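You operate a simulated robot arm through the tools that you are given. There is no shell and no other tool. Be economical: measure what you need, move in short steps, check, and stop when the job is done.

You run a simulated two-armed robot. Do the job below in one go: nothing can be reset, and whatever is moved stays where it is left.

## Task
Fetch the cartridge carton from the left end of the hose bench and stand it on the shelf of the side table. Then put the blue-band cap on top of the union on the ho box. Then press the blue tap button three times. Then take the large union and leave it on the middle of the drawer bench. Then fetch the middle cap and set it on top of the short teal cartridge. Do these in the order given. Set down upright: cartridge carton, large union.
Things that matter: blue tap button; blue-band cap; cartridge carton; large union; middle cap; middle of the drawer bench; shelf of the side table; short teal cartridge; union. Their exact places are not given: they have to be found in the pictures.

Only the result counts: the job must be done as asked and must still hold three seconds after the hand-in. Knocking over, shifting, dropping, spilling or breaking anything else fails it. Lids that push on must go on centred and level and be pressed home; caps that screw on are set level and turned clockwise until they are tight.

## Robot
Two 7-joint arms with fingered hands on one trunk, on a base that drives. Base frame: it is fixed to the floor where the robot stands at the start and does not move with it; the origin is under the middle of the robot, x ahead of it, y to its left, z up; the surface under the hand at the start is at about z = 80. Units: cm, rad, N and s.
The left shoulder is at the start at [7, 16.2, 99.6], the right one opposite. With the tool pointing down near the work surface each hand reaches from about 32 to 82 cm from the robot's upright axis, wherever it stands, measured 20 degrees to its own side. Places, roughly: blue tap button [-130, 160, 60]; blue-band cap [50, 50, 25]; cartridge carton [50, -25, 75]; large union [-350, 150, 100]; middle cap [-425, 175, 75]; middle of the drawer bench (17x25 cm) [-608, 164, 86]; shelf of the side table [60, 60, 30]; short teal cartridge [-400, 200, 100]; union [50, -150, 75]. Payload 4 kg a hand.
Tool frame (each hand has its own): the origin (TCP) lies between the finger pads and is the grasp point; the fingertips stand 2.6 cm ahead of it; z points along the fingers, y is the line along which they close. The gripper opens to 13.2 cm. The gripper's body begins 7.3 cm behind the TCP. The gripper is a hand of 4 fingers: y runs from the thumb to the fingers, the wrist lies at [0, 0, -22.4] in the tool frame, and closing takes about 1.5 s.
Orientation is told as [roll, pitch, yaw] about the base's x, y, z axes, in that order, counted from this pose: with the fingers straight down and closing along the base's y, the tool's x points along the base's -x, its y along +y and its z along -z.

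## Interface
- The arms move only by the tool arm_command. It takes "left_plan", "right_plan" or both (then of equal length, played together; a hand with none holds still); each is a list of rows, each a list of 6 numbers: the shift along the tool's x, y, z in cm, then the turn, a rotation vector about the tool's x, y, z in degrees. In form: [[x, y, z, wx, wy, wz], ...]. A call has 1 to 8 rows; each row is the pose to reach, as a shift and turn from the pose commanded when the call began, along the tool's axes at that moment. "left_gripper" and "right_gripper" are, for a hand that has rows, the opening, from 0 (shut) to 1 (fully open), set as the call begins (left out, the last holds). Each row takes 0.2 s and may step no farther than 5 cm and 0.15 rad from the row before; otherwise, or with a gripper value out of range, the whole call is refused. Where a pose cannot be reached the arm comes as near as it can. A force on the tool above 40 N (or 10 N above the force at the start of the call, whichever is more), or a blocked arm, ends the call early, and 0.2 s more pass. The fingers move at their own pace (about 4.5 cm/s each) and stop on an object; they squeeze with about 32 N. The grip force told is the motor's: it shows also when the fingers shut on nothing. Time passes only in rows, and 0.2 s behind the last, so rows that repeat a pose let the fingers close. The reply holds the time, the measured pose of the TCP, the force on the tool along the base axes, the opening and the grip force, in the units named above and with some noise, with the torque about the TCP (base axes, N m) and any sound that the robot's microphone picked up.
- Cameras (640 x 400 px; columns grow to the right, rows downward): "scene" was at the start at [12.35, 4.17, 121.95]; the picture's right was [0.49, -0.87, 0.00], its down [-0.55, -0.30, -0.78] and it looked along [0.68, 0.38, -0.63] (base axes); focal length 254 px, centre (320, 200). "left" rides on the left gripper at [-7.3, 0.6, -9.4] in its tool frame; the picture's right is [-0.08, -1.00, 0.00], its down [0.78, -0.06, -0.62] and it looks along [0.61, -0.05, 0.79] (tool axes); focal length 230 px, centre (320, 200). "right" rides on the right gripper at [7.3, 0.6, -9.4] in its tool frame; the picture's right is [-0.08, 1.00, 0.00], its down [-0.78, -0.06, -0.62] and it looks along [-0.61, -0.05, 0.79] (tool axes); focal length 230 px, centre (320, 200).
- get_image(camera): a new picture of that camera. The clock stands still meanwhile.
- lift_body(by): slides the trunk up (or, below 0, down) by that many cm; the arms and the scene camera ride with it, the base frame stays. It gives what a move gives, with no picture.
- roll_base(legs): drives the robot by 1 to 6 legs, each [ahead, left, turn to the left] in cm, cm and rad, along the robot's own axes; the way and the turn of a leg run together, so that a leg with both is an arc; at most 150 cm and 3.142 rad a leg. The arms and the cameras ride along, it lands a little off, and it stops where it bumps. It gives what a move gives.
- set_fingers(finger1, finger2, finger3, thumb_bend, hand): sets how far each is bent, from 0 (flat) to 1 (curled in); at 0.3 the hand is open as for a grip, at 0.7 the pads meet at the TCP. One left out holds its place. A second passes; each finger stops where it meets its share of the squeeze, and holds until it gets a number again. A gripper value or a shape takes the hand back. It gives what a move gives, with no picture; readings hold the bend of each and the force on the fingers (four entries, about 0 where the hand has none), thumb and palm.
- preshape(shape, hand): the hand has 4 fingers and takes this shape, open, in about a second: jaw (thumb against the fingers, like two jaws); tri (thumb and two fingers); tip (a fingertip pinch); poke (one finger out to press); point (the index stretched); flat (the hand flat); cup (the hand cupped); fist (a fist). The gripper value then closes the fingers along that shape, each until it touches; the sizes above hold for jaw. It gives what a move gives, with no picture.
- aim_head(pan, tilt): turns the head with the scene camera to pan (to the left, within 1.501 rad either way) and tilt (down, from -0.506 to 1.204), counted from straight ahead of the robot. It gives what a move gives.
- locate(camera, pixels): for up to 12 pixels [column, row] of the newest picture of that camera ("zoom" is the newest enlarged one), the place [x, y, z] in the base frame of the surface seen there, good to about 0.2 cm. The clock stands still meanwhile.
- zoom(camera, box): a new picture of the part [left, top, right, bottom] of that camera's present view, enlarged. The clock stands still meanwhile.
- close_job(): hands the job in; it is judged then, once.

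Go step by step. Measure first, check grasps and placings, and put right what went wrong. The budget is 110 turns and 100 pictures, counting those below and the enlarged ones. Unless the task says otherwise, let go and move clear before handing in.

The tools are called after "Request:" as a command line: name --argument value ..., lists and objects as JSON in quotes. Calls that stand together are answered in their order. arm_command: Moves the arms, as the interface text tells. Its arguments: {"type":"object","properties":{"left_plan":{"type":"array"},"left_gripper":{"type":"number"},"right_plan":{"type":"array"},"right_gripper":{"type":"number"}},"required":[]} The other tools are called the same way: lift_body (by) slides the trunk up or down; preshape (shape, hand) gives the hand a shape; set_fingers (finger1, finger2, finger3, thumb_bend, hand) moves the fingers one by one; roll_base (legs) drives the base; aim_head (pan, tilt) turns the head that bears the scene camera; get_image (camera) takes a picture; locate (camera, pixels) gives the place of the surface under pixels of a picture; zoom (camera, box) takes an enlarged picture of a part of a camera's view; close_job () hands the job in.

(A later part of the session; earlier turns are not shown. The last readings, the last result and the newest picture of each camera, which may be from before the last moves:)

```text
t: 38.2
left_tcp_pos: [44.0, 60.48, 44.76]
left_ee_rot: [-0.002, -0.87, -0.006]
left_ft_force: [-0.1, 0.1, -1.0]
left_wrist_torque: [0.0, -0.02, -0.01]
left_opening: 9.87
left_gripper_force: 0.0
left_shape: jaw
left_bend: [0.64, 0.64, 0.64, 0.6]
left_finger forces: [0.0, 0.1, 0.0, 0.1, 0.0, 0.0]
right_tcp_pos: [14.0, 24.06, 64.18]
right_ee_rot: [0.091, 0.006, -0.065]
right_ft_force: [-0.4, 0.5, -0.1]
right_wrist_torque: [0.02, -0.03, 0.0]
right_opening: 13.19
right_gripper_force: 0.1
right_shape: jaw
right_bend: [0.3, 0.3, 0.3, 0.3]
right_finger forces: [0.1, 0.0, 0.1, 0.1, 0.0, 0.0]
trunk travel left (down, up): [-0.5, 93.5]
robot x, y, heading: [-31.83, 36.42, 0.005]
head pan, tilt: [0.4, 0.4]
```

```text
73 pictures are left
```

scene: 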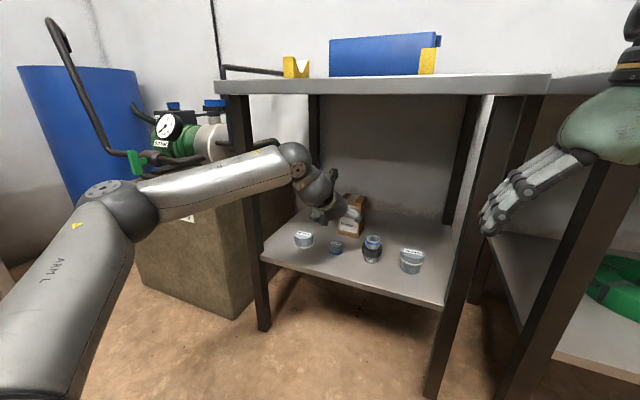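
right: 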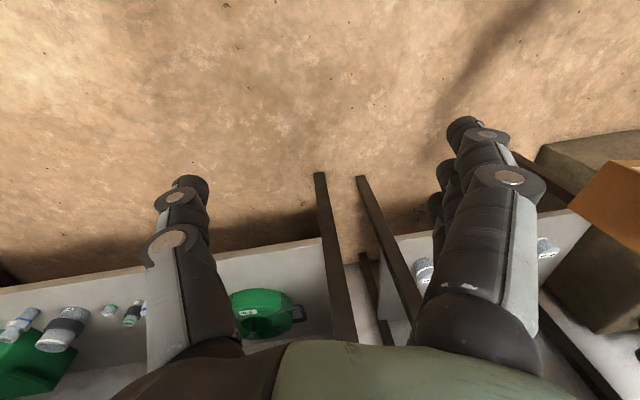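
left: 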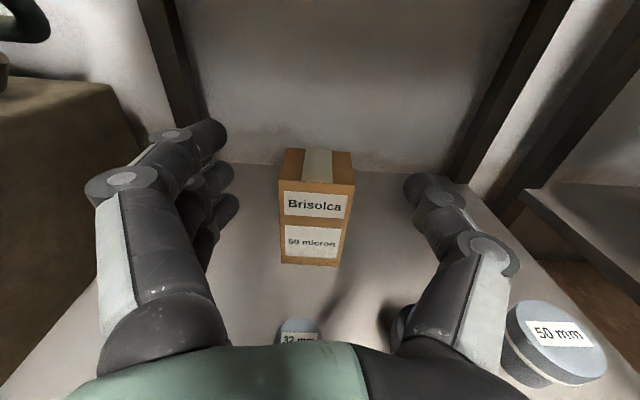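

The wrist is clear of the table top and the elbow is low. I'll finish the turn while sinking a little and narrowing the fingers.

Request:
arm_command --left_plan '[[0.4, 0, 0.3, 0, 8.4, 0], [0.8, 0, 0.6, 0, 16.8, 0], [1.2, 0, 1.0, 0, 25.2, 0], [1.6, 0, 1.3, 0, 33.6, 0], [1.8, 0, 1.5, 0, 42, 0], [1.8, 0, 1.5, 0, 42, 0]]' --left_gripper 0.53

Request:
zoom --camera "scene" --box '[210, 60, 450, 300]'

Request:
get_image --camera "left"

```text
t: 39.6
left_tcp_pos: [41.32, 58.81, 41.79]
left_ee_rot: [0.0, -0.139, -0.008]
left_ft_force: [-0.7, 0.7, 0.2]
left_wrist_torque: [-0.02, -0.02, -0.02]
left_opening: 7.05
left_gripper_force: 0.0
left_shape: jaw
left_bend: [0.72, 0.72, 0.72, 0.7]
left_finger forces: [0.0, 0.0, 0.0, 0.0, 0.0, 0.0]
left hand out of reach, approached as far as the arm can: row 5, 6
right_tcp_pos: [13.92, 24.1, 64.28]
right_ee_rot: [0.09, 0.006, -0.067]
right_ft_force: [0.5, -0.3, -0.4]
right_wrist_torque: [-0.03, 0.01, -0.02]
right_opening: 13.2
right_gripper_force: 0.1
right_shape: jaw
right_bend: [0.3, 0.3, 0.3, 0.3]
right_finger forces: [0.0, 0.0, 0.0, 0.1, 0.1, 0.1]
trunk travel left (down, up): [-0.5, 93.5]
robot x, y, heading: [-32.02, 36.25, 0.002]
head pan, tilt: [0.4, 0.4]
```

```text
1.67 times, centred on (330, 180) of scene
```

zoom: 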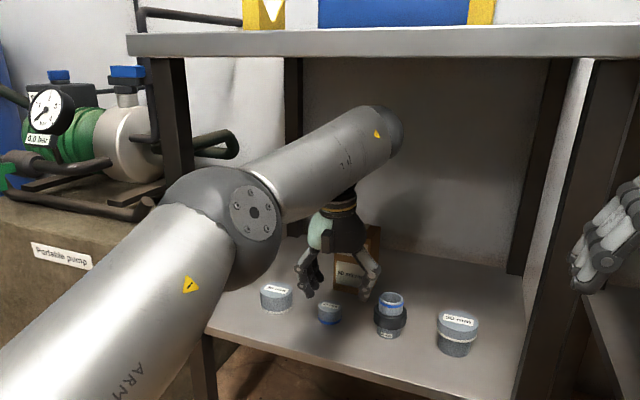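

```text
71 pictures are left
```

left: 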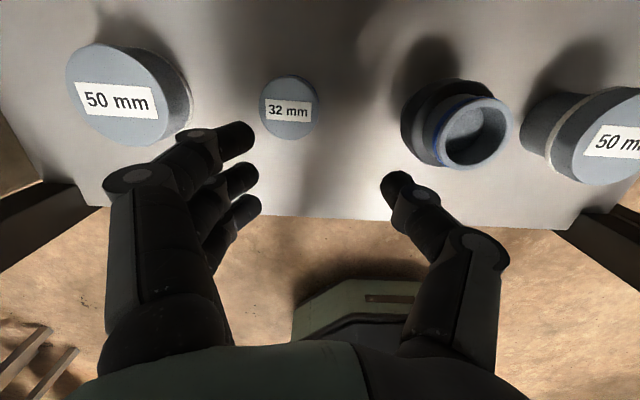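

The fingers straddle the cap lane, but the hand stopped short at (41.3,58.8). I'll locate the cap in the left view, at about (290,106), and move the base to correct.

Request:
locate --camera "left" --pixels '[[290, 78], [289, 138], [262, 108], [318, 108], [250, 135], [248, 208], [395, 180], [462, 130], [182, 115]]'

Request:
roll_base --legs '[[3.0, 1.8, 0]]'

```text
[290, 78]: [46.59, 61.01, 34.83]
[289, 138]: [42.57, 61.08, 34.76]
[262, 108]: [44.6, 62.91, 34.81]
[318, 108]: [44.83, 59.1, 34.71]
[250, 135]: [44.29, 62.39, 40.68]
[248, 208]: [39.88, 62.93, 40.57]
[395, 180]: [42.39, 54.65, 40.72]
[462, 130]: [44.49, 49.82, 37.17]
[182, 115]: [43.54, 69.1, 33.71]
```

```text
t: 40.5
left_tcp_pos: [44.37, 60.56, 41.59]
left_ee_rot: [-0.001, -0.139, -0.007]
left_ft_force: [0.3, 0.0, -0.3]
left_wrist_torque: [0.02, 0.03, 0.06]
left_opening: 7.02
left_gripper_force: 0.0
left_shape: jaw
left_bend: [0.72, 0.72, 0.72, 0.7]
left_finger forces: [0.0, 0.0, 0.1, 0.1, 0.1, 0.0]
right_tcp_pos: [16.86, 25.83, 64.08]
right_ee_rot: [0.091, 0.005, -0.065]
right_ft_force: [-0.1, -0.2, 0.2]
right_wrist_torque: [-0.01, -0.01, 0.02]
right_opening: 13.17
right_gripper_force: 0.1
right_shape: jaw
right_bend: [0.3, 0.3, 0.3, 0.3]
right_finger forces: [0.1, 0.0, 0.0, 0.0, 0.0, 0.1]
trunk travel left (down, up): [-0.5, 93.5]
robot x, y, heading: [-29.06, 37.51, 0.001]
head pan, tilt: [0.4, 0.4]
```

The cap centre is (44.6,61.0) and its top z 34.8. I'll make a small test move down, because the commanded pose may differ from the reached one.

Request:
arm_command --left_plan '[[0.14, 0, 1, 0, 0, 0]]'

```text
t: 40.9
left_tcp_pos: [44.36, 60.65, 40.65]
left_ee_rot: [0.0, -0.139, -0.006]
left_ft_force: [0.2, -0.4, -0.3]
left_wrist_torque: [0.01, 0.02, -0.01]
left_opening: 7.01
left_gripper_force: 0.0
left_shape: jaw
left_bend: [0.72, 0.72, 0.72, 0.7]
left_finger forces: [0.1, 0.0, 0.0, 0.1, 0.0, 0.0]
right_tcp_pos: [16.9, 25.93, 64.06]
right_ee_rot: [0.09, 0.006, -0.063]
right_ft_force: [-0.4, -0.3, 0.2]
right_wrist_torque: [0.02, 0.0, -0.02]
right_opening: 13.2
right_gripper_force: 0.1
right_shape: jaw
right_bend: [0.3, 0.3, 0.3, 0.3]
right_finger forces: [0.1, 0.0, 0.0, 0.1, 0.0, 0.0]
trunk travel left (down, up): [-0.5, 93.5]
robot x, y, heading: [-29.33, 37.79, 0.001]
head pan, tilt: [0.4, 0.4]
```

The move tracks properly. I'll go down to the cap and close.

Request:
arm_command --left_plan '[[0.28, 0.35, 2, 0, 0, 0], [0.5, 0.35, 3.6, 0, 0, 0], [0.65, 0.35, 4.6, 0, 0, 0], [0.73, 0.35, 5.2, 0, 0, 0]]'

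Request:
get_image --camera "left"

```text
t: 41.9
left_tcp_pos: [44.43, 61.03, 35.41]
left_ee_rot: [0.0, -0.14, -0.006]
left_ft_force: [-0.3, -0.3, -0.1]
left_wrist_torque: [-0.01, -0.01, 0.02]
left_opening: 7.0
left_gripper_force: 0.1
left_shape: jaw
left_bend: [0.72, 0.72, 0.72, 0.7]
left_finger forces: [0.0, 0.0, 0.0, 0.0, 0.0, 0.1]
right_tcp_pos: [16.95, 25.86, 64.08]
right_ee_rot: [0.091, 0.004, -0.064]
right_ft_force: [0.1, 0.2, 1.0]
right_wrist_torque: [0.04, 0.0, 0.01]
right_opening: 13.18
right_gripper_force: 0.0
right_shape: jaw
right_bend: [0.3, 0.3, 0.3, 0.3]
right_finger forces: [0.0, 0.1, 0.0, 0.1, 0.0, 0.1]
trunk travel left (down, up): [-0.5, 93.5]
robot x, y, heading: [-29.23, 37.83, 0.001]
head pan, tilt: [0.4, 0.4]
```

```text
70 pictures are left
```

left: 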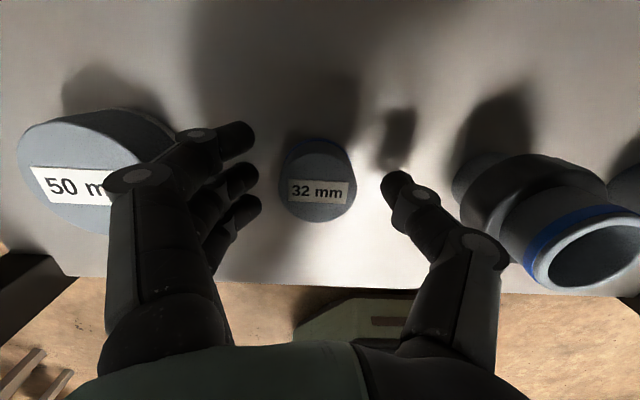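

The cap sits between the fingers at (317,180). I'll close and lift slightly to check.

Request:
arm_command --left_plan '[[0, 0, 0, 0, 0, 0], [0, 0, 0, 0, 0, 0], [0, 0, 0, 0, 0, 0], [0, 0, 0, 0, 0, 0], [0, 0, 0, 0, 0, 0], [0, 0, 0, 0, 0, 0], [0, 0, 0, 0, 0, 0]]' --left_gripper 0.1

Request:
arm_command --left_plan '[[-0.28, 0, -2, 0, 0, 0], [-0.56, 0, -4, 0, 0, 0], [-0.9, 0, -6.5, 0, 0, 0]]'

Request:
get_image --camera "left"

```text
t: 43.5
left_tcp_pos: [44.36, 61.0, 35.53]
left_ee_rot: [0.0, -0.139, -0.008]
left_ft_force: [-0.4, -0.3, 0.2]
left_wrist_torque: [-0.01, 0.01, -0.01]
left_opening: 2.93
left_gripper_force: 32.2
left_shape: jaw
left_bend: [0.71, 0.74, 0.72, 0.7]
left_finger forces: [9.2, 9.9, 9.0, 0.1, 28.7, 0.0]
right_tcp_pos: [16.85, 25.82, 64.01]
right_ee_rot: [0.091, 0.005, -0.064]
right_ft_force: [0.8, -0.1, 1.2]
right_wrist_torque: [0.05, 0.0, 0.0]
right_opening: 13.2
right_gripper_force: 0.0
right_shape: jaw
right_bend: [0.3, 0.3, 0.3, 0.3]
right_finger forces: [0.0, 0.0, 0.0, 0.0, 0.1, 0.0]
trunk travel left (down, up): [-0.5, 93.5]
robot x, y, heading: [-29.21, 37.66, 0.006]
head pan, tilt: [0.4, 0.4]
```

```text
t: 44.3
left_tcp_pos: [44.39, 60.82, 41.96]
left_ee_rot: [-0.002, -0.138, -0.008]
left_ft_force: [0.7, -0.1, 0.2]
left_wrist_torque: [0.03, 0.03, -0.02]
left_opening: 2.93
left_gripper_force: 32.4
left_shape: jaw
left_bend: [0.71, 0.74, 0.72, 0.7]
left_finger forces: [10.1, 9.9, 9.7, 0.0, 28.6, 0.0]
right_tcp_pos: [17.05, 25.85, 64.17]
right_ee_rot: [0.093, 0.005, -0.064]
right_ft_force: [-0.4, 0.4, -0.6]
right_wrist_torque: [-0.01, 0.03, -0.01]
right_opening: 13.17
right_gripper_force: 0.0
right_shape: jaw
right_bend: [0.3, 0.3, 0.3, 0.3]
right_finger forces: [0.0, 0.0, 0.0, 0.1, 0.1, 0.1]
trunk travel left (down, up): [-0.5, 93.5]
robot x, y, heading: [-29.38, 37.51, 0.005]
head pan, tilt: [0.4, 0.4]
```

```text
69 pictures are left
```

left: 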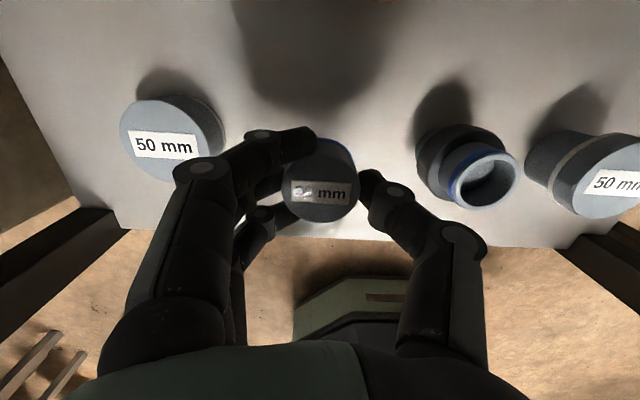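

The cap is held at (320,180). I'll back out, raise the trunk and go look for the union near y -150.

Request:
roll_base --legs '[[-45, 0, 0]]'

Request:
lift_body --by 40

Request:
roll_base --legs '[[0, -140, 0]]'

Request:
aim_head --pan -0.3 --tilt 0.4

Request:
get_image --camera "scene"

```text
t: 47.0
left_tcp_pos: [0.41, 60.35, 42.0]
left_ee_rot: [0.0, -0.139, -0.013]
left_ft_force: [0.4, 0.2, 0.3]
left_wrist_torque: [-0.02, 0.0, -0.03]
left_opening: 2.92
left_gripper_force: 32.0
left_shape: jaw
left_bend: [0.71, 0.74, 0.72, 0.7]
left_finger forces: [10.3, 9.9, 9.8, 0.0, 28.6, 0.0]
right_tcp_pos: [-27.19, 25.57, 64.11]
right_ee_rot: [0.09, 0.006, -0.071]
right_ft_force: [-0.3, 0.2, 0.2]
right_wrist_torque: [-0.01, -0.01, -0.02]
right_opening: 13.2
right_gripper_force: 0.1
right_shape: jaw
right_bend: [0.3, 0.3, 0.3, 0.3]
right_finger forces: [0.1, 0.1, 0.0, 0.0, 0.0, 0.1]
trunk travel left (down, up): [-0.5, 93.5]
robot x, y, heading: [-72.9, 37.61, -0.004]
head pan, tilt: [0.4, 0.4]
```

```text
t: 50.8
left_tcp_pos: [0.46, 60.31, 82.01]
left_ee_rot: [-0.001, -0.141, -0.016]
left_ft_force: [0.2, -0.5, 0.7]
left_wrist_torque: [-0.01, -0.04, 0.02]
left_opening: 2.93
left_gripper_force: 32.0
left_shape: jaw
left_bend: [0.71, 0.74, 0.72, 0.7]
left_finger forces: [10.2, 10.0, 9.8, 0.0, 28.6, 0.1]
right_tcp_pos: [-27.21, 25.56, 104.11]
right_ee_rot: [0.091, 0.005, -0.07]
right_ft_force: [0.5, -1.0, -0.8]
right_wrist_torque: [0.01, 0.01, -0.01]
right_opening: 13.21
right_gripper_force: 0.0
right_shape: jaw
right_bend: [0.3, 0.3, 0.3, 0.3]
right_finger forces: [0.0, 0.0, 0.0, 0.1, 0.0, 0.0]
trunk travel left (down, up): [-40.5, 53.5]
robot x, y, heading: [-73.22, 37.75, -0.004]
head pan, tilt: [0.4, 0.4]
```

```text
t: 57.7
left_tcp_pos: [0.39, -77.43, 81.92]
left_ee_rot: [0.0, -0.141, -0.006]
left_ft_force: [-0.7, -0.3, -0.6]
left_wrist_torque: [-0.01, 0.01, 0.02]
left_opening: 2.91
left_gripper_force: 32.1
left_shape: jaw
left_bend: [0.71, 0.74, 0.72, 0.7]
left_finger forces: [10.4, 9.9, 9.8, 0.0, 28.6, 0.0]
right_tcp_pos: [-26.92, -112.46, 103.98]
right_ee_rot: [0.091, 0.004, -0.067]
right_ft_force: [-0.3, 0.6, -0.6]
right_wrist_torque: [0.01, -0.03, 0.0]
right_opening: 13.19
right_gripper_force: 0.0
right_shape: jaw
right_bend: [0.3, 0.3, 0.3, 0.3]
right_finger forces: [0.1, 0.0, 0.0, 0.1, 0.0, 0.0]
trunk travel left (down, up): [-40.5, 53.5]
robot x, y, heading: [-73.27, -100.43, 0.006]
head pan, tilt: [0.4, 0.4]
```

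```text
t: 58.8
left_tcp_pos: [0.35, -77.38, 81.91]
left_ee_rot: [-0.002, -0.141, -0.005]
left_ft_force: [-0.5, 0.5, -0.4]
left_wrist_torque: [0.01, 0.0, 0.01]
left_opening: 2.92
left_gripper_force: 32.2
left_shape: jaw
left_bend: [0.71, 0.74, 0.72, 0.7]
left_finger forces: [10.3, 9.9, 9.8, 0.0, 28.5, 0.0]
right_tcp_pos: [-27.0, -112.37, 104.09]
right_ee_rot: [0.089, 0.004, -0.065]
right_ft_force: [-0.2, -0.1, 0.8]
right_wrist_torque: [0.01, -0.03, -0.01]
right_opening: 13.18
right_gripper_force: 0.1
right_shape: jaw
right_bend: [0.3, 0.3, 0.3, 0.3]
right_finger forces: [0.1, 0.0, 0.0, 0.0, 0.0, 0.1]
trunk travel left (down, up): [-40.5, 53.5]
robot x, y, heading: [-73.08, -100.65, 0.008]
head pan, tilt: [-0.3, 0.4]
```

```text
68 pictures are left
```

scene: 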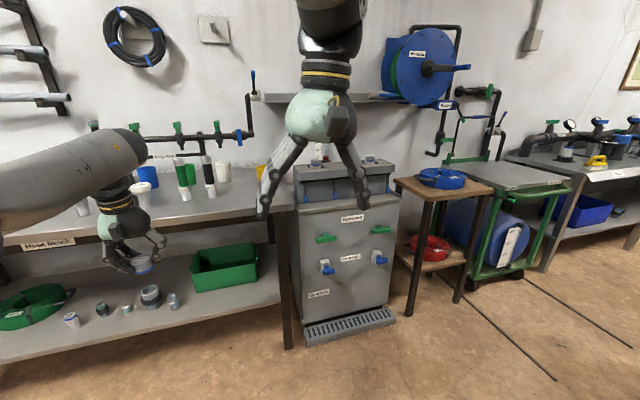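

Next to the hose bench stands a cabinet with labels and items on its top at (345,170). I'll zoom in.

Request:
zoom --camera "scene" --box '[240, 100, 500, 320]'

Request:
zoom --camera "scene" --box '[60, 110, 300, 330]'

```text
1.82 times, centred on (370, 210) of scene
```

zoom: 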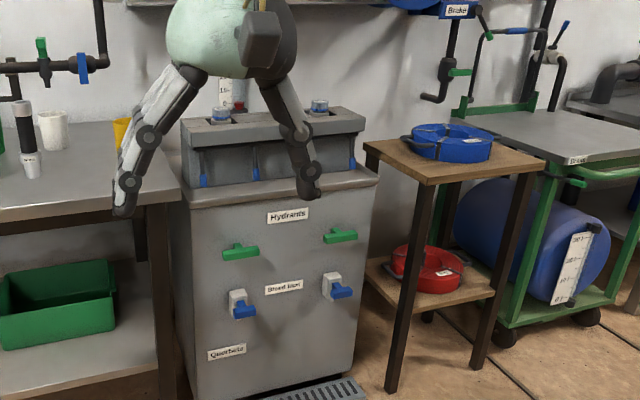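

```text
1.82 times, centred on (180, 220) of scene
```

zoom: 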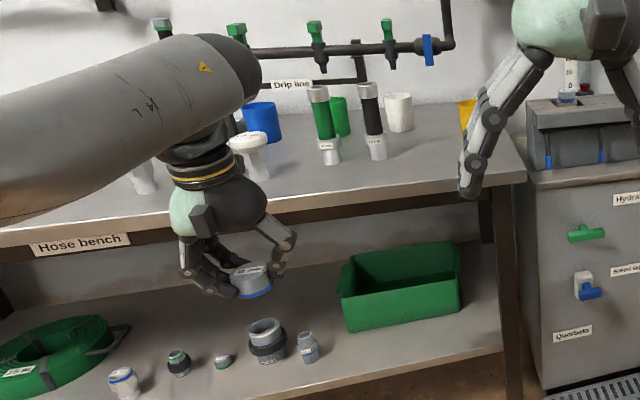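

A grey box on the hydrant cabinet carries two blue-banded spigots, at (220,115) and (320,107) in the first zoom. I'll locate them and move the right hand away from the view.

Request:
locate --camera "scene" --pixels '[[330, 167], [370, 162], [345, 180], [310, 208], [395, 192], [350, 166], [353, 218], [327, 268], [383, 256], [290, 340]]'

Request:
roll_base --legs '[[0, -50, 0]]'

Request:
lift_body --by 20

Request:
aim_head --pan 0 --tilt 0.5

Request:
get_image --camera "scene"

```text
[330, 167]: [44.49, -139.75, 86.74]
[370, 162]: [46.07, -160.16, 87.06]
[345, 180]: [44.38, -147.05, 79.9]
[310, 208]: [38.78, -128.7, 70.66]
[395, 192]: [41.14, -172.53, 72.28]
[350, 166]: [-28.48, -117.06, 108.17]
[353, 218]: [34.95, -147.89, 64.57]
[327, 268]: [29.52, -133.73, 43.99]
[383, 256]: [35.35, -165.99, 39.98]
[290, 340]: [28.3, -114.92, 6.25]
```

```text
t: 61.7
left_tcp_pos: [0.66, -127.5, 82.03]
left_ee_rot: [-0.001, -0.14, -0.002]
left_ft_force: [0.4, -0.3, 0.0]
left_wrist_torque: [0.05, 0.0, -0.02]
left_opening: 2.93
left_gripper_force: 32.3
left_shape: jaw
left_bend: [0.71, 0.74, 0.72, 0.7]
left_finger forces: [10.2, 10.0, 9.8, 0.1, 28.6, 0.0]
right_tcp_pos: [-26.7, -162.72, 104.15]
right_ee_rot: [0.09, 0.005, -0.063]
right_ft_force: [0.1, -0.5, 1.2]
right_wrist_torque: [-0.01, -0.02, 0.04]
right_opening: 13.22
right_gripper_force: 0.0
right_shape: jaw
right_bend: [0.3, 0.3, 0.3, 0.3]
right_finger forces: [0.1, 0.0, 0.1, 0.0, 0.0, 0.0]
trunk travel left (down, up): [-40.5, 53.5]
robot x, y, heading: [-72.83, -150.9, 0.007]
head pan, tilt: [-0.3, 0.4]
```

```text
t: 63.9
left_tcp_pos: [0.73, -127.73, 101.93]
left_ee_rot: [0.002, -0.139, -0.004]
left_ft_force: [0.1, -0.9, -0.8]
left_wrist_torque: [0.0, 0.03, -0.01]
left_opening: 2.94
left_gripper_force: 32.3
left_shape: jaw
left_bend: [0.71, 0.74, 0.72, 0.7]
left_finger forces: [10.3, 10.0, 9.9, 0.0, 28.5, 0.0]
right_tcp_pos: [-26.64, -162.78, 124.08]
right_ee_rot: [0.089, 0.006, -0.064]
right_ft_force: [0.2, 0.2, -0.4]
right_wrist_torque: [-0.03, 0.03, 0.03]
right_opening: 13.19
right_gripper_force: 0.1
right_shape: jaw
right_bend: [0.3, 0.3, 0.3, 0.3]
right_finger forces: [0.0, 0.0, 0.0, 0.0, 0.1, 0.0]
trunk travel left (down, up): [-60.5, 33.5]
robot x, y, heading: [-72.63, -150.89, 0.007]
head pan, tilt: [-0.3, 0.4]
```

```text
t: 64.7
left_tcp_pos: [0.66, -127.7, 102.08]
left_ee_rot: [0.0, -0.141, -0.004]
left_ft_force: [-0.2, -0.3, -0.4]
left_wrist_torque: [-0.01, -0.04, -0.02]
left_opening: 2.9
left_gripper_force: 31.7
left_shape: jaw
left_bend: [0.71, 0.74, 0.72, 0.7]
left_finger forces: [10.3, 10.0, 9.9, 0.1, 28.5, 0.1]
right_tcp_pos: [-26.7, -162.78, 124.06]
right_ee_rot: [0.091, 0.005, -0.063]
right_ft_force: [-0.2, 0.1, -1.4]
right_wrist_torque: [-0.01, 0.0, 0.03]
right_opening: 13.18
right_gripper_force: 0.1
right_shape: jaw
right_bend: [0.3, 0.3, 0.3, 0.3]
right_finger forces: [0.1, 0.0, 0.0, 0.0, 0.0, 0.0]
trunk travel left (down, up): [-60.5, 33.5]
robot x, y, heading: [-72.47, -151.03, 0.009]
head pan, tilt: [0.0, 0.499]
```

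```text
65 pictures are left
```

scene: 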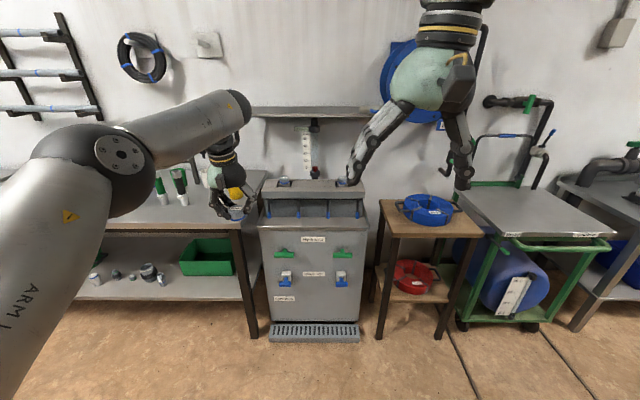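

Request:
zoom --camera "scene" --box '[200, 110, 400, 235]'

Request:
zoom --camera "scene" --box '[240, 220, 380, 310]'

```text
3.20 times, centred on (300, 172) of scene
```

zoom: 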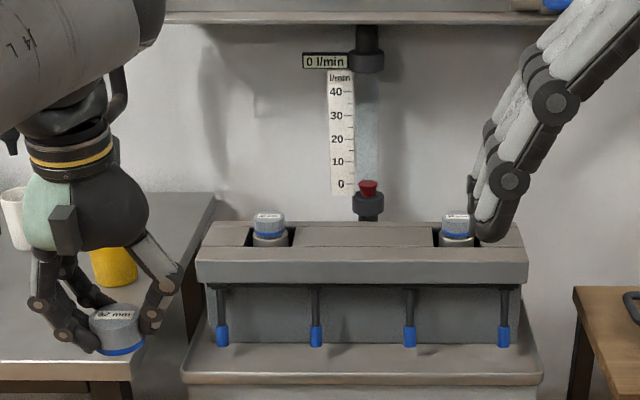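

```text
4.44 times, centred on (310, 265) of scene
```

zoom: 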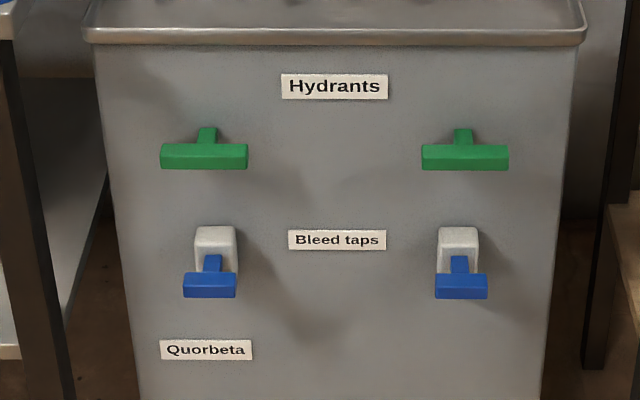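

The two unions in the box seem to carry caps or labelled tops. I need a closer look from above, so I'll raise the trunk and drive nearer.

Request:
lift_body --by 25

Request:
roll_base --legs '[[28, 0, 0]]'

Request:
aim_head --pan 0 --tilt 0.7

Request:
get_image --camera "scene"

Request:
zoom --camera "scene" --box '[240, 100, 400, 200]'

```text
t: 67.3
left_tcp_pos: [0.62, -127.65, 126.92]
left_ee_rot: [0.0, -0.14, -0.003]
left_ft_force: [0.2, -0.8, -0.5]
left_wrist_torque: [-0.03, -0.03, 0.01]
left_opening: 2.89
left_gripper_force: 31.9
left_shape: jaw
left_bend: [0.71, 0.74, 0.72, 0.7]
left_finger forces: [10.4, 10.0, 9.8, 0.0, 28.6, 0.0]
right_tcp_pos: [-26.5, -162.9, 148.99]
right_ee_rot: [0.091, 0.005, -0.063]
right_ft_force: [-0.1, 0.6, 0.3]
right_wrist_torque: [-0.01, 0.0, -0.01]
right_opening: 13.22
right_gripper_force: 0.0
right_shape: jaw
right_bend: [0.3, 0.3, 0.3, 0.3]
right_finger forces: [0.0, 0.1, 0.1, 0.0, 0.0, 0.1]
trunk travel left (down, up): [-85.5, 8.5]
robot x, y, heading: [-72.56, -151.15, 0.006]
head pan, tilt: [0.0, 0.499]
```

```text
t: 69.3
left_tcp_pos: [28.61, -127.4, 127.18]
left_ee_rot: [0.0, -0.142, 0.001]
left_ft_force: [-0.7, 1.0, -0.3]
left_wrist_torque: [-0.02, -0.01, -0.01]
left_opening: 2.94
left_gripper_force: 31.6
left_shape: jaw
left_bend: [0.71, 0.74, 0.72, 0.7]
left_finger forces: [10.4, 10.0, 9.9, 0.0, 28.7, 0.0]
right_tcp_pos: [1.28, -162.49, 149.26]
right_ee_rot: [0.092, 0.004, -0.061]
right_ft_force: [0.2, 0.1, 1.0]
right_wrist_torque: [0.0, 0.0, -0.01]
right_opening: 13.22
right_gripper_force: 0.0
right_shape: jaw
right_bend: [0.3, 0.3, 0.3, 0.3]
right_finger forces: [0.1, 0.0, 0.1, 0.0, 0.1, 0.1]
trunk travel left (down, up): [-85.5, 8.5]
robot x, y, heading: [-44.57, -150.8, 0.002]
head pan, tilt: [0.0, 0.499]
```

```text
t: 70.0
left_tcp_pos: [28.82, -127.4, 127.01]
left_ee_rot: [0.0, -0.14, -0.003]
left_ft_force: [0.2, -0.2, -0.2]
left_wrist_torque: [0.01, 0.05, 0.02]
left_opening: 2.93
left_gripper_force: 32.2
left_shape: jaw
left_bend: [0.71, 0.74, 0.72, 0.7]
left_finger forces: [10.4, 10.0, 9.9, 0.1, 28.6, 0.0]
right_tcp_pos: [1.56, -162.59, 149.1]
right_ee_rot: [0.09, 0.004, -0.058]
right_ft_force: [0.8, -0.3, 0.1]
right_wrist_torque: [0.0, 0.01, -0.02]
right_opening: 13.19
right_gripper_force: 0.0
right_shape: jaw
right_bend: [0.3, 0.3, 0.3, 0.3]
right_finger forces: [0.1, 0.1, 0.1, 0.1, 0.0, 0.0]
trunk travel left (down, up): [-85.5, 8.5]
robot x, y, heading: [-44.69, -150.95, 0.011]
head pan, tilt: [0.0, 0.7]
```

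```text
62 pictures are left
```

scene: 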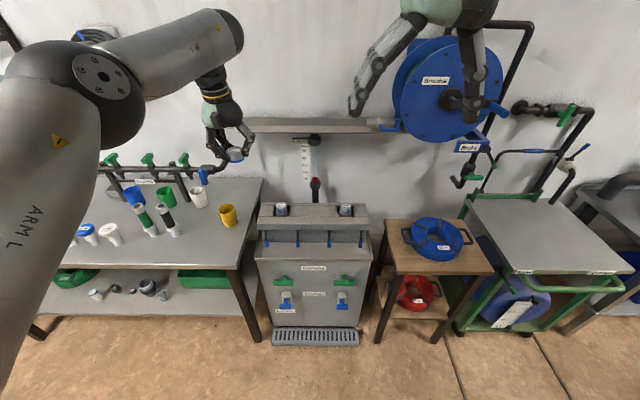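

```text
4.00 times, centred on (320, 150) of scene
```

zoom: 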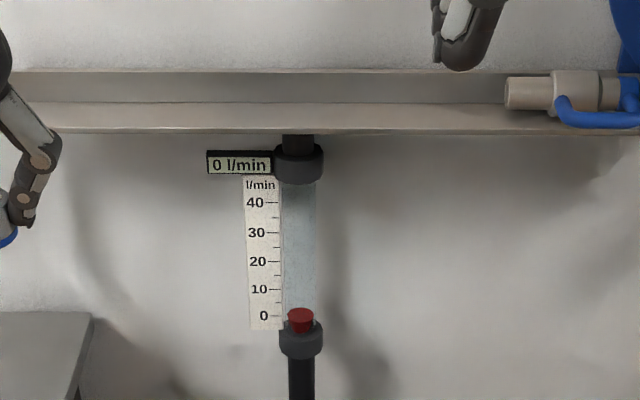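

Request:
zoom --camera "scene" --box '[245, 180, 385, 265]'

Request:
zoom --camera "scene" --box '[50, 170, 260, 310]'

```text
4.57 times, centred on (315, 222) of scene
```

zoom: 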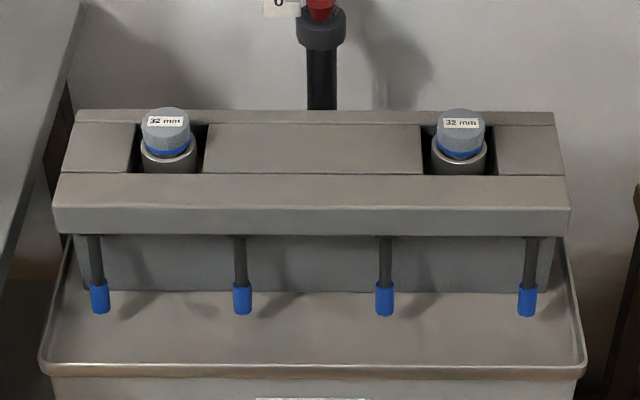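

```text
2.86 times, centred on (155, 240) of scene
```

zoom: 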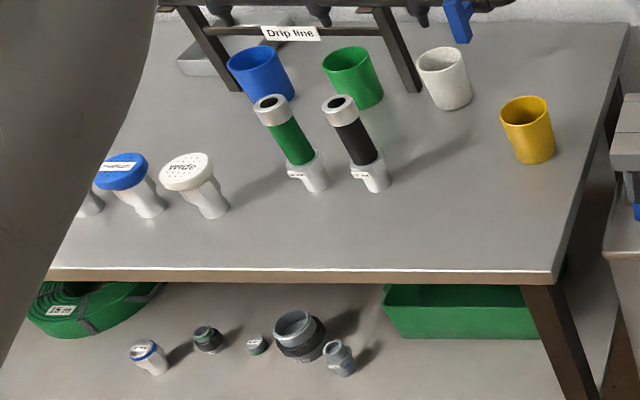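

Both spigots carry "32 mm" caps already. I'll measure around them and look for another open union nearby.

Request:
zoom --camera "scene" --box '[265, 195, 365, 230]'

Request:
locate --camera "scene" --pixels '[[281, 206], [282, 214], [346, 206], [346, 214], [313, 210], [313, 222], [275, 208], [335, 209], [313, 207], [313, 250]]'

Request:
get_image --camera "left"

Request:
get_image --camera "right"

```text
6.40 times, centred on (315, 212) of scene
```

zoom: 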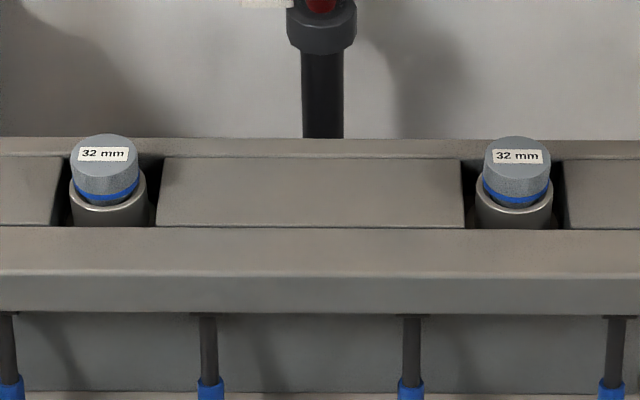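

```text
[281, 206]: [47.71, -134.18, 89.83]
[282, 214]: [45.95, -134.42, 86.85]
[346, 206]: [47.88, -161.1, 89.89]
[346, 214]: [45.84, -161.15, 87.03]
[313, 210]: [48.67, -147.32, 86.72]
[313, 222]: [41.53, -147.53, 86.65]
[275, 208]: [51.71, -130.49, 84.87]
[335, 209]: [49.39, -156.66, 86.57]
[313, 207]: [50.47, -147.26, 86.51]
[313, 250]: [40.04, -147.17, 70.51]
```

```text
57 pictures are left
```

left: 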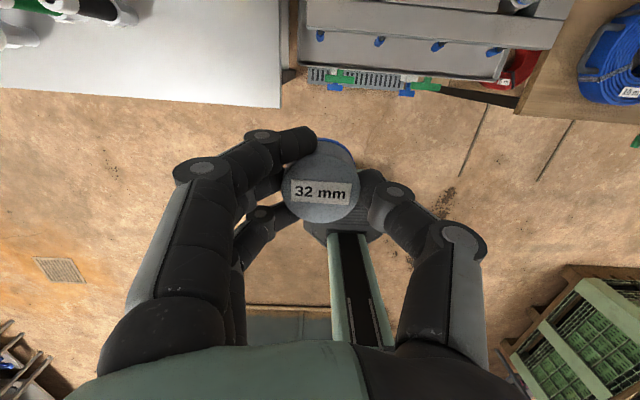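

```text
56 pictures are left
```

right: 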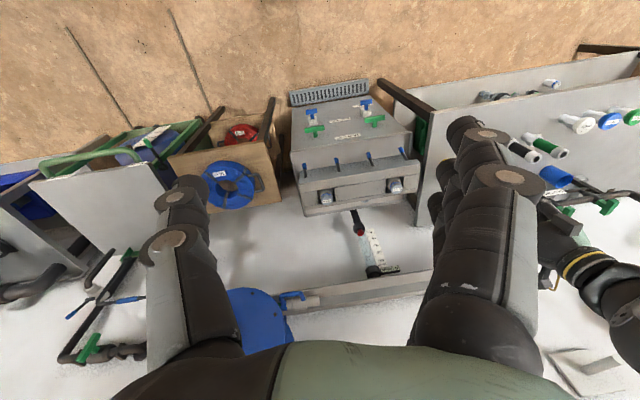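

Both hydrants carry "32 mm" caps, and the area behind the grey box isn't visible yet. I'll measure the wall shelf above and move the right hand (and its camera) over the box to look behind it.

Request:
locate --camera "scene" --pixels '[[300, 125], [262, 130], [360, 128], [300, 131], [305, 190], [316, 185], [300, 200]]'

Request:
arm_command --right_plan '[[-4, 0.5, 2, 0, 0, 0], [-8, 1, 4, 0, 0, 0], [-12, 1.5, 6, 0, 0, 0], [-16, 2, 8, 0, 0, 0], [-20, 2.5, 10, 0, 0, 0], [-24, 3, 12, 0, 0, 0]]'

Request:
get_image --camera "right"

```text
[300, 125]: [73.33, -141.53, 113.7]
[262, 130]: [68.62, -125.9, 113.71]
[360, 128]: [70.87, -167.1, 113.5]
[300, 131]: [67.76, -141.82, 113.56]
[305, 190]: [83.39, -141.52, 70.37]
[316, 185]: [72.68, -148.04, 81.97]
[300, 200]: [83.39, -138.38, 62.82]
```

```text
t: 71.4
left_tcp_pos: [29.07, -127.27, 126.87]
left_ee_rot: [-0.002, -0.137, 0.0]
left_ft_force: [-0.1, 0.0, -0.2]
left_wrist_torque: [-0.05, 0.06, 0.0]
left_opening: 2.9
left_gripper_force: 31.5
left_shape: jaw
left_bend: [0.71, 0.74, 0.72, 0.7]
left_finger forces: [10.4, 10.1, 10.0, 0.0, 28.6, 0.0]
right_tcp_pos: [18.59, -158.25, 137.85]
right_ee_rot: [0.091, 0.006, -0.059]
right_ft_force: [-0.2, 0.3, 1.2]
right_wrist_torque: [-0.01, 0.05, 0.0]
right_opening: 13.19
right_gripper_force: 0.0
right_shape: jaw
right_bend: [0.3, 0.3, 0.3, 0.3]
right_finger forces: [0.0, 0.0, 0.0, 0.0, 0.0, 0.1]
right hand out of reach, approached as far as the arm can: row 4, 5, 6
trunk travel left (down, up): [-85.5, 8.5]
robot x, y, heading: [-44.86, -151.13, 0.011]
head pan, tilt: [0.0, 0.7]
```

```text
55 pictures are left
```

right: 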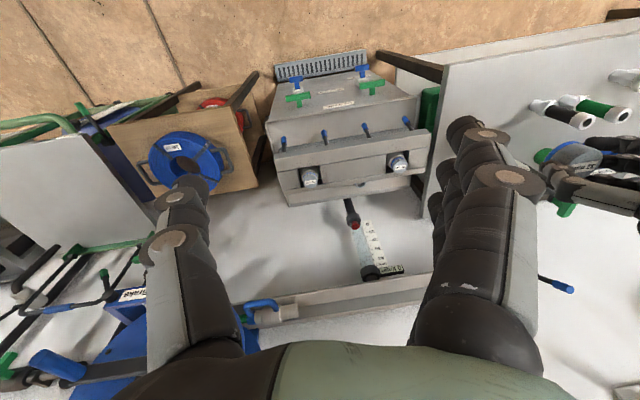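

I still can't see what's behind the box. I'll lower the trunk and reach the right hand over the box for a clear look.

Request:
lift_body --by -25

Request:
arm_command --right_plan '[[-4, 0.5, 0, 0, 0, 0], [-8, 1, 0, 0, 0, 0], [-12, 1.5, 0, 0, 0, 0], [-16, 2, 0, 0, 0, 0], [-20, 2.5, 0, 0, 0, 0], [-24, 3, 0, 0, 0, 0]]'

Request:
get_image --camera "right"

```text
t: 74.0
left_tcp_pos: [28.78, -127.45, 101.97]
left_ee_rot: [0.001, -0.139, -0.001]
left_ft_force: [-0.5, 0.6, -0.6]
left_wrist_torque: [0.0, -0.01, -0.01]
left_opening: 2.93
left_gripper_force: 32.1
left_shape: jaw
left_bend: [0.71, 0.74, 0.72, 0.7]
left_finger forces: [10.5, 10.0, 10.1, 0.0, 28.6, 0.0]
right_tcp_pos: [18.29, -158.27, 112.9]
right_ee_rot: [0.09, 0.005, -0.06]
right_ft_force: [0.8, 0.3, -0.4]
right_wrist_torque: [0.0, -0.01, -0.02]
right_opening: 13.18
right_gripper_force: 0.1
right_shape: jaw
right_bend: [0.3, 0.3, 0.3, 0.3]
right_finger forces: [0.0, 0.1, 0.1, 0.0, 0.0, 0.1]
trunk travel left (down, up): [-60.5, 33.5]
robot x, y, heading: [-44.65, -151.03, 0.01]
head pan, tilt: [0.0, 0.7]
```

```text
t: 75.4
left_tcp_pos: [28.84, -127.35, 101.93]
left_ee_rot: [-0.002, -0.14, -0.002]
left_ft_force: [0.5, 0.7, -0.2]
left_wrist_torque: [-0.01, 0.01, 0.01]
left_opening: 2.9
left_gripper_force: 32.1
left_shape: jaw
left_bend: [0.71, 0.74, 0.72, 0.7]
left_finger forces: [10.6, 10.0, 10.0, 0.0, 28.6, 0.1]
right_tcp_pos: [19.01, -156.78, 112.08]
right_ee_rot: [0.091, 0.005, -0.058]
right_ft_force: [0.2, 0.0, 0.2]
right_wrist_torque: [0.04, 0.0, 0.0]
right_opening: 13.21
right_gripper_force: 0.1
right_shape: jaw
right_bend: [0.3, 0.3, 0.3, 0.3]
right_finger forces: [0.0, 0.0, 0.0, 0.0, 0.1, 0.0]
right hand out of reach, approached as far as the arm can: row 1, 2, 3, 4, 5, 6
trunk travel left (down, up): [-60.5, 33.5]
robot x, y, heading: [-44.66, -150.54, 0.006]
head pan, tilt: [0.0, 0.7]
```

```text
54 pictures are left
```

right: 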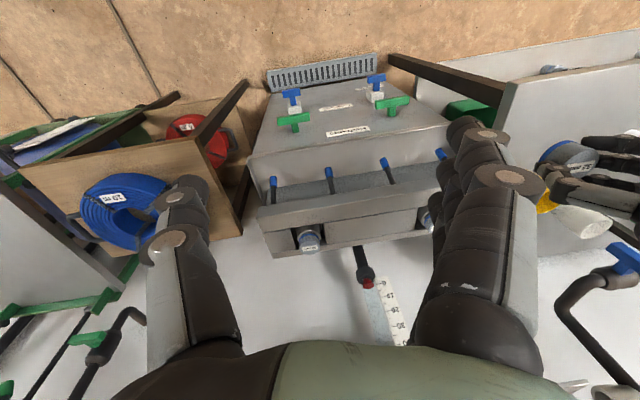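

The area behind the box is still hidden. I'll drive 18 cm nearer and look again.

Request:
roll_base --legs '[[18, 0, 0]]'

Request:
get_image --camera "right"

Request:
aim_head --pan 0 --tilt 0.6

Request:
get_image --camera "scene"

```text
t: 76.9
left_tcp_pos: [46.63, -126.96, 102.1]
left_ee_rot: [0.001, -0.14, 0.003]
left_ft_force: [-0.5, -0.4, -0.1]
left_wrist_torque: [0.0, -0.03, -0.01]
left_opening: 2.93
left_gripper_force: 32.1
left_shape: jaw
left_bend: [0.71, 0.74, 0.72, 0.7]
left_finger forces: [10.5, 9.9, 9.9, 0.0, 28.6, 0.0]
right_tcp_pos: [36.97, -156.31, 112.26]
right_ee_rot: [0.091, 0.005, -0.058]
right_ft_force: [-0.2, 0.1, -0.4]
right_wrist_torque: [0.01, -0.02, -0.01]
right_opening: 13.2
right_gripper_force: 0.1
right_shape: jaw
right_bend: [0.3, 0.3, 0.3, 0.3]
right_finger forces: [0.1, 0.0, 0.0, 0.0, 0.1, 0.0]
trunk travel left (down, up): [-60.5, 33.5]
robot x, y, heading: [-26.73, -150.41, 0.01]
head pan, tilt: [0.0, 0.7]
```

```text
53 pictures are left
```

right: 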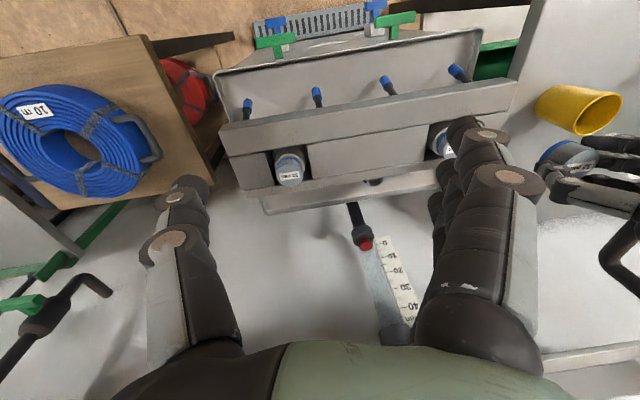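

```text
t: 77.5
left_tcp_pos: [46.73, -126.92, 101.97]
left_ee_rot: [-0.003, -0.139, 0.002]
left_ft_force: [-0.3, 0.0, 0.3]
left_wrist_torque: [0.0, 0.0, 0.01]
left_opening: 2.92
left_gripper_force: 31.1
left_shape: jaw
left_bend: [0.71, 0.74, 0.72, 0.7]
left_finger forces: [10.5, 10.0, 10.0, 0.0, 28.5, 0.0]
right_tcp_pos: [36.97, -156.28, 112.11]
right_ee_rot: [0.091, 0.005, -0.058]
right_ft_force: [-0.3, -0.2, -0.5]
right_wrist_torque: [-0.02, -0.01, 0.0]
right_opening: 13.2
right_gripper_force: 0.1
right_shape: jaw
right_bend: [0.3, 0.3, 0.3, 0.3]
right_finger forces: [0.0, 0.0, 0.0, 0.0, 0.1, 0.1]
trunk travel left (down, up): [-60.5, 33.5]
robot x, y, heading: [-26.55, -150.73, 0.015]
head pan, tilt: [0.0, 0.6]
```

```text
52 pictures are left
```

scene: 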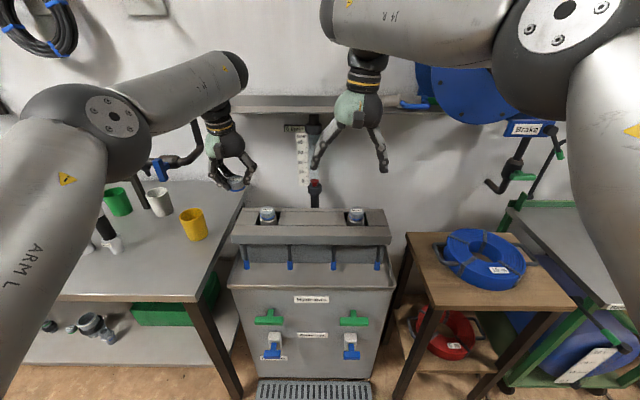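

In the right view something dark sits behind the box at (375,182). I'll zoom in there and locate it.

Request:
zoom --camera "right" --box '[220, 90, 520, 250]'

Request:
locate --camera "right" --pixels '[[375, 182], [356, 212], [330, 198], [290, 163], [292, 178], [445, 140], [375, 155]]'

```text
2.13 times, centred on (370, 170) of right
```

zoom: 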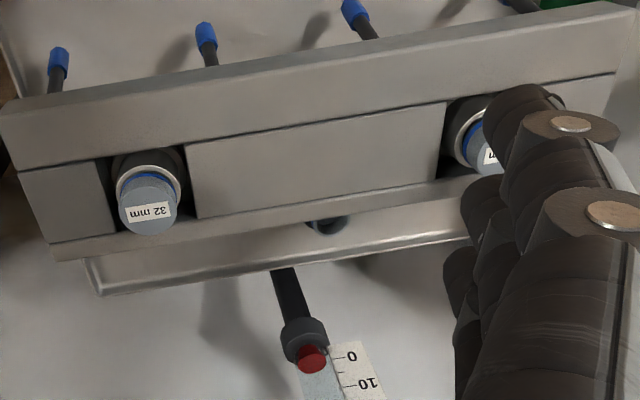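

```text
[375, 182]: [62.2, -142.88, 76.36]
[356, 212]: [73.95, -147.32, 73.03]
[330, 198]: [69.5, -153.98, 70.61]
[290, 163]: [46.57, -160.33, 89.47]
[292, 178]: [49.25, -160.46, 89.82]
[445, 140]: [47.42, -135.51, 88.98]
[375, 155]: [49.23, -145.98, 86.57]
```

There it is: a fitting with a dark opening stands behind the box at about (62,-143,76). I'll retract the right hand and bring the left one with the cap over it, so the left camera can see it.

Request:
arm_command --right_plan '[[4, 0, 0, 0, 0, 0], [8, 0, 0, 0, 0, 0], [12, 0, 0, 0, 0, 0], [16, 0, 0, 0, 0, 0], [20, 0, 0, 0, 0, 0]]'

Request:
roll_base --legs '[[0, -15.5, 0], [7, 0, 0]]'

Request:
get_image --camera "left"

Request:
get_image --camera "scene"

```text
t: 78.7
left_tcp_pos: [46.43, -126.98, 102.06]
left_ee_rot: [0.0, -0.14, 0.001]
left_ft_force: [-0.8, 0.3, -0.5]
left_wrist_torque: [-0.01, -0.01, -0.01]
left_opening: 2.92
left_gripper_force: 31.5
left_shape: jaw
left_bend: [0.71, 0.74, 0.72, 0.7]
left_finger forces: [10.5, 10.0, 10.0, 0.0, 28.6, 0.1]
right_tcp_pos: [17.08, -155.42, 112.38]
right_ee_rot: [0.09, 0.005, -0.057]
right_ft_force: [0.0, 1.5, 0.7]
right_wrist_torque: [0.0, -0.01, -0.02]
right_opening: 13.2
right_gripper_force: 0.2
right_shape: jaw
right_bend: [0.3, 0.3, 0.3, 0.3]
right_finger forces: [0.0, 0.0, 0.0, 0.1, 0.0, 0.1]
trunk travel left (down, up): [-60.5, 33.5]
robot x, y, heading: [-26.61, -150.57, 0.012]
head pan, tilt: [0.0, 0.6]
```

```text
t: 80.8
left_tcp_pos: [53.57, -142.89, 102.15]
left_ee_rot: [0.0, -0.142, -0.001]
left_ft_force: [-0.1, 0.6, 0.3]
left_wrist_torque: [-0.03, -0.02, -0.01]
left_opening: 2.92
left_gripper_force: 32.4
left_shape: jaw
left_bend: [0.71, 0.74, 0.72, 0.7]
left_finger forces: [10.5, 10.0, 10.1, 0.1, 28.8, 0.1]
right_tcp_pos: [24.2, -171.11, 112.5]
right_ee_rot: [0.093, 0.003, -0.058]
right_ft_force: [-0.2, -0.7, -0.6]
right_wrist_torque: [0.03, -0.02, 0.02]
right_opening: 13.21
right_gripper_force: 0.1
right_shape: jaw
right_bend: [0.3, 0.3, 0.3, 0.3]
right_finger forces: [0.0, 0.0, 0.0, 0.0, 0.0, 0.0]
trunk travel left (down, up): [-60.5, 33.5]
robot x, y, heading: [-19.79, -166.34, 0.014]
head pan, tilt: [0.0, 0.6]
```

```text
50 pictures are left
```

left: 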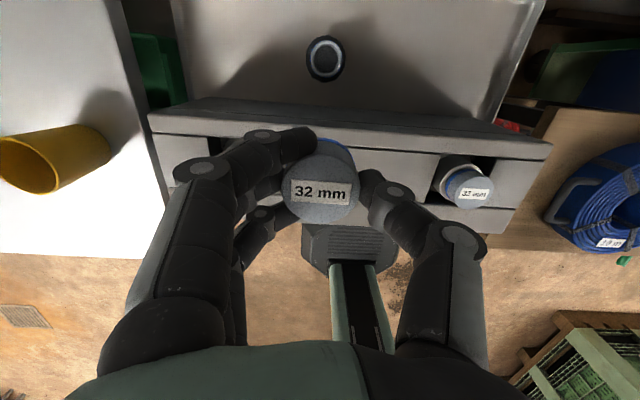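

```text
49 pictures are left
```

scene: 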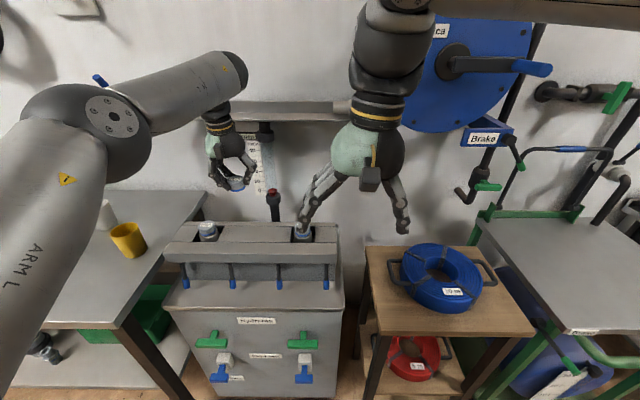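

The union is in view at (325,58) in the left picture, behind the box. I'll zoom in on it and on the held cap.

Request:
zoom --camera "left" --box '[270, 20, 380, 100]'

Request:
locate --camera "left" --pixels '[[325, 39], [325, 77], [309, 58], [342, 58], [325, 60], [350, 110], [240, 110], [320, 165], [320, 215], [290, 195], [352, 195], [325, 25]]'

Request:
locate --camera "zoom" --pixels '[[320, 120], [320, 320], [230, 220], [410, 220]]'

```text
5.00 times, centred on (325, 60) of left
```

zoom: 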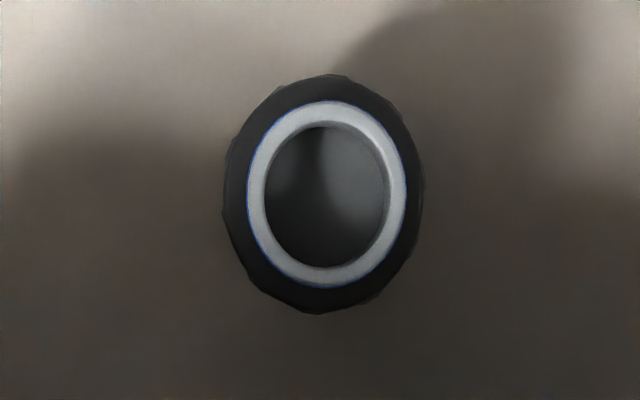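

```text
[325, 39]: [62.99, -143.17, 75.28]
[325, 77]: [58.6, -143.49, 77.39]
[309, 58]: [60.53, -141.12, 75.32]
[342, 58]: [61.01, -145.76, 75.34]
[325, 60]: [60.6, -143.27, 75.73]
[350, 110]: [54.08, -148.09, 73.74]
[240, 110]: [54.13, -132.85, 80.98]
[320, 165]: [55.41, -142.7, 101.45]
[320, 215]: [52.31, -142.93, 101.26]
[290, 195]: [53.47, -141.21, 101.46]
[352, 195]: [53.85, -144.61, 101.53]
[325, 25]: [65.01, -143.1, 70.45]
```

```text
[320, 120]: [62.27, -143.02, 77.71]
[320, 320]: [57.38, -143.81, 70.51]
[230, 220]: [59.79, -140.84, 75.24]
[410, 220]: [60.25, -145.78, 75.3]
```

The union's spigot is centred at (60.5,-143.45) with its rim at z 77.7, and the cap hangs 0.35 cm ahead of the TCP. Before lowering I'll check the left elbow's clearance to the bench and the cup.

Request:
locate --camera "scene" --pixels '[[97, 150], [112, 150], [60, 180], [130, 200], [180, 110], [130, 238], [120, 330], [265, 135], [273, 195], [360, 180], [402, 225]]'

Request:
roll_base --legs '[[6.3, -0.3, 0]]'

```text
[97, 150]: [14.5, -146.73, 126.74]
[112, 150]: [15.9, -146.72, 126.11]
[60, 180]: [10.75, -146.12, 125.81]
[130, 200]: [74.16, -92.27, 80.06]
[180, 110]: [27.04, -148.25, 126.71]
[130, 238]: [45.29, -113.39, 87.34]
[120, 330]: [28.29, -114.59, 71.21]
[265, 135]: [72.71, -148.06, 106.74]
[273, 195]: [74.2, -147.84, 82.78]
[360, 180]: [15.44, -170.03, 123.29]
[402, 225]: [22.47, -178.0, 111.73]
```

```text
t: 81.8
left_tcp_pos: [59.22, -143.13, 102.07]
left_ee_rot: [-0.006, -0.126, 0.017]
left_ft_force: [0.3, -0.2, -1.0]
left_wrist_torque: [-0.01, 0.01, -0.03]
left_opening: 2.91
left_gripper_force: 31.2
left_shape: jaw
left_bend: [0.71, 0.74, 0.72, 0.7]
left_finger forces: [10.9, 10.2, 10.4, 0.0, 28.8, 0.0]
right_tcp_pos: [30.39, -171.33, 112.32]
right_ee_rot: [0.09, 0.009, -0.058]
right_ft_force: [0.4, 0.6, -0.7]
right_wrist_torque: [0.0, -0.02, 0.01]
right_opening: 13.2
right_gripper_force: 0.1
right_shape: jaw
right_bend: [0.3, 0.3, 0.3, 0.3]
right_finger forces: [0.0, 0.0, 0.1, 0.0, 0.0, 0.0]
trunk travel left (down, up): [-60.5, 33.5]
robot x, y, heading: [-13.65, -166.38, 0.01]
head pan, tilt: [0.0, 0.6]
stopped in leg 1: the force on the tool passed its limit at 130 N (the readings are from after the stop); the commanded pose is now the measured one
```

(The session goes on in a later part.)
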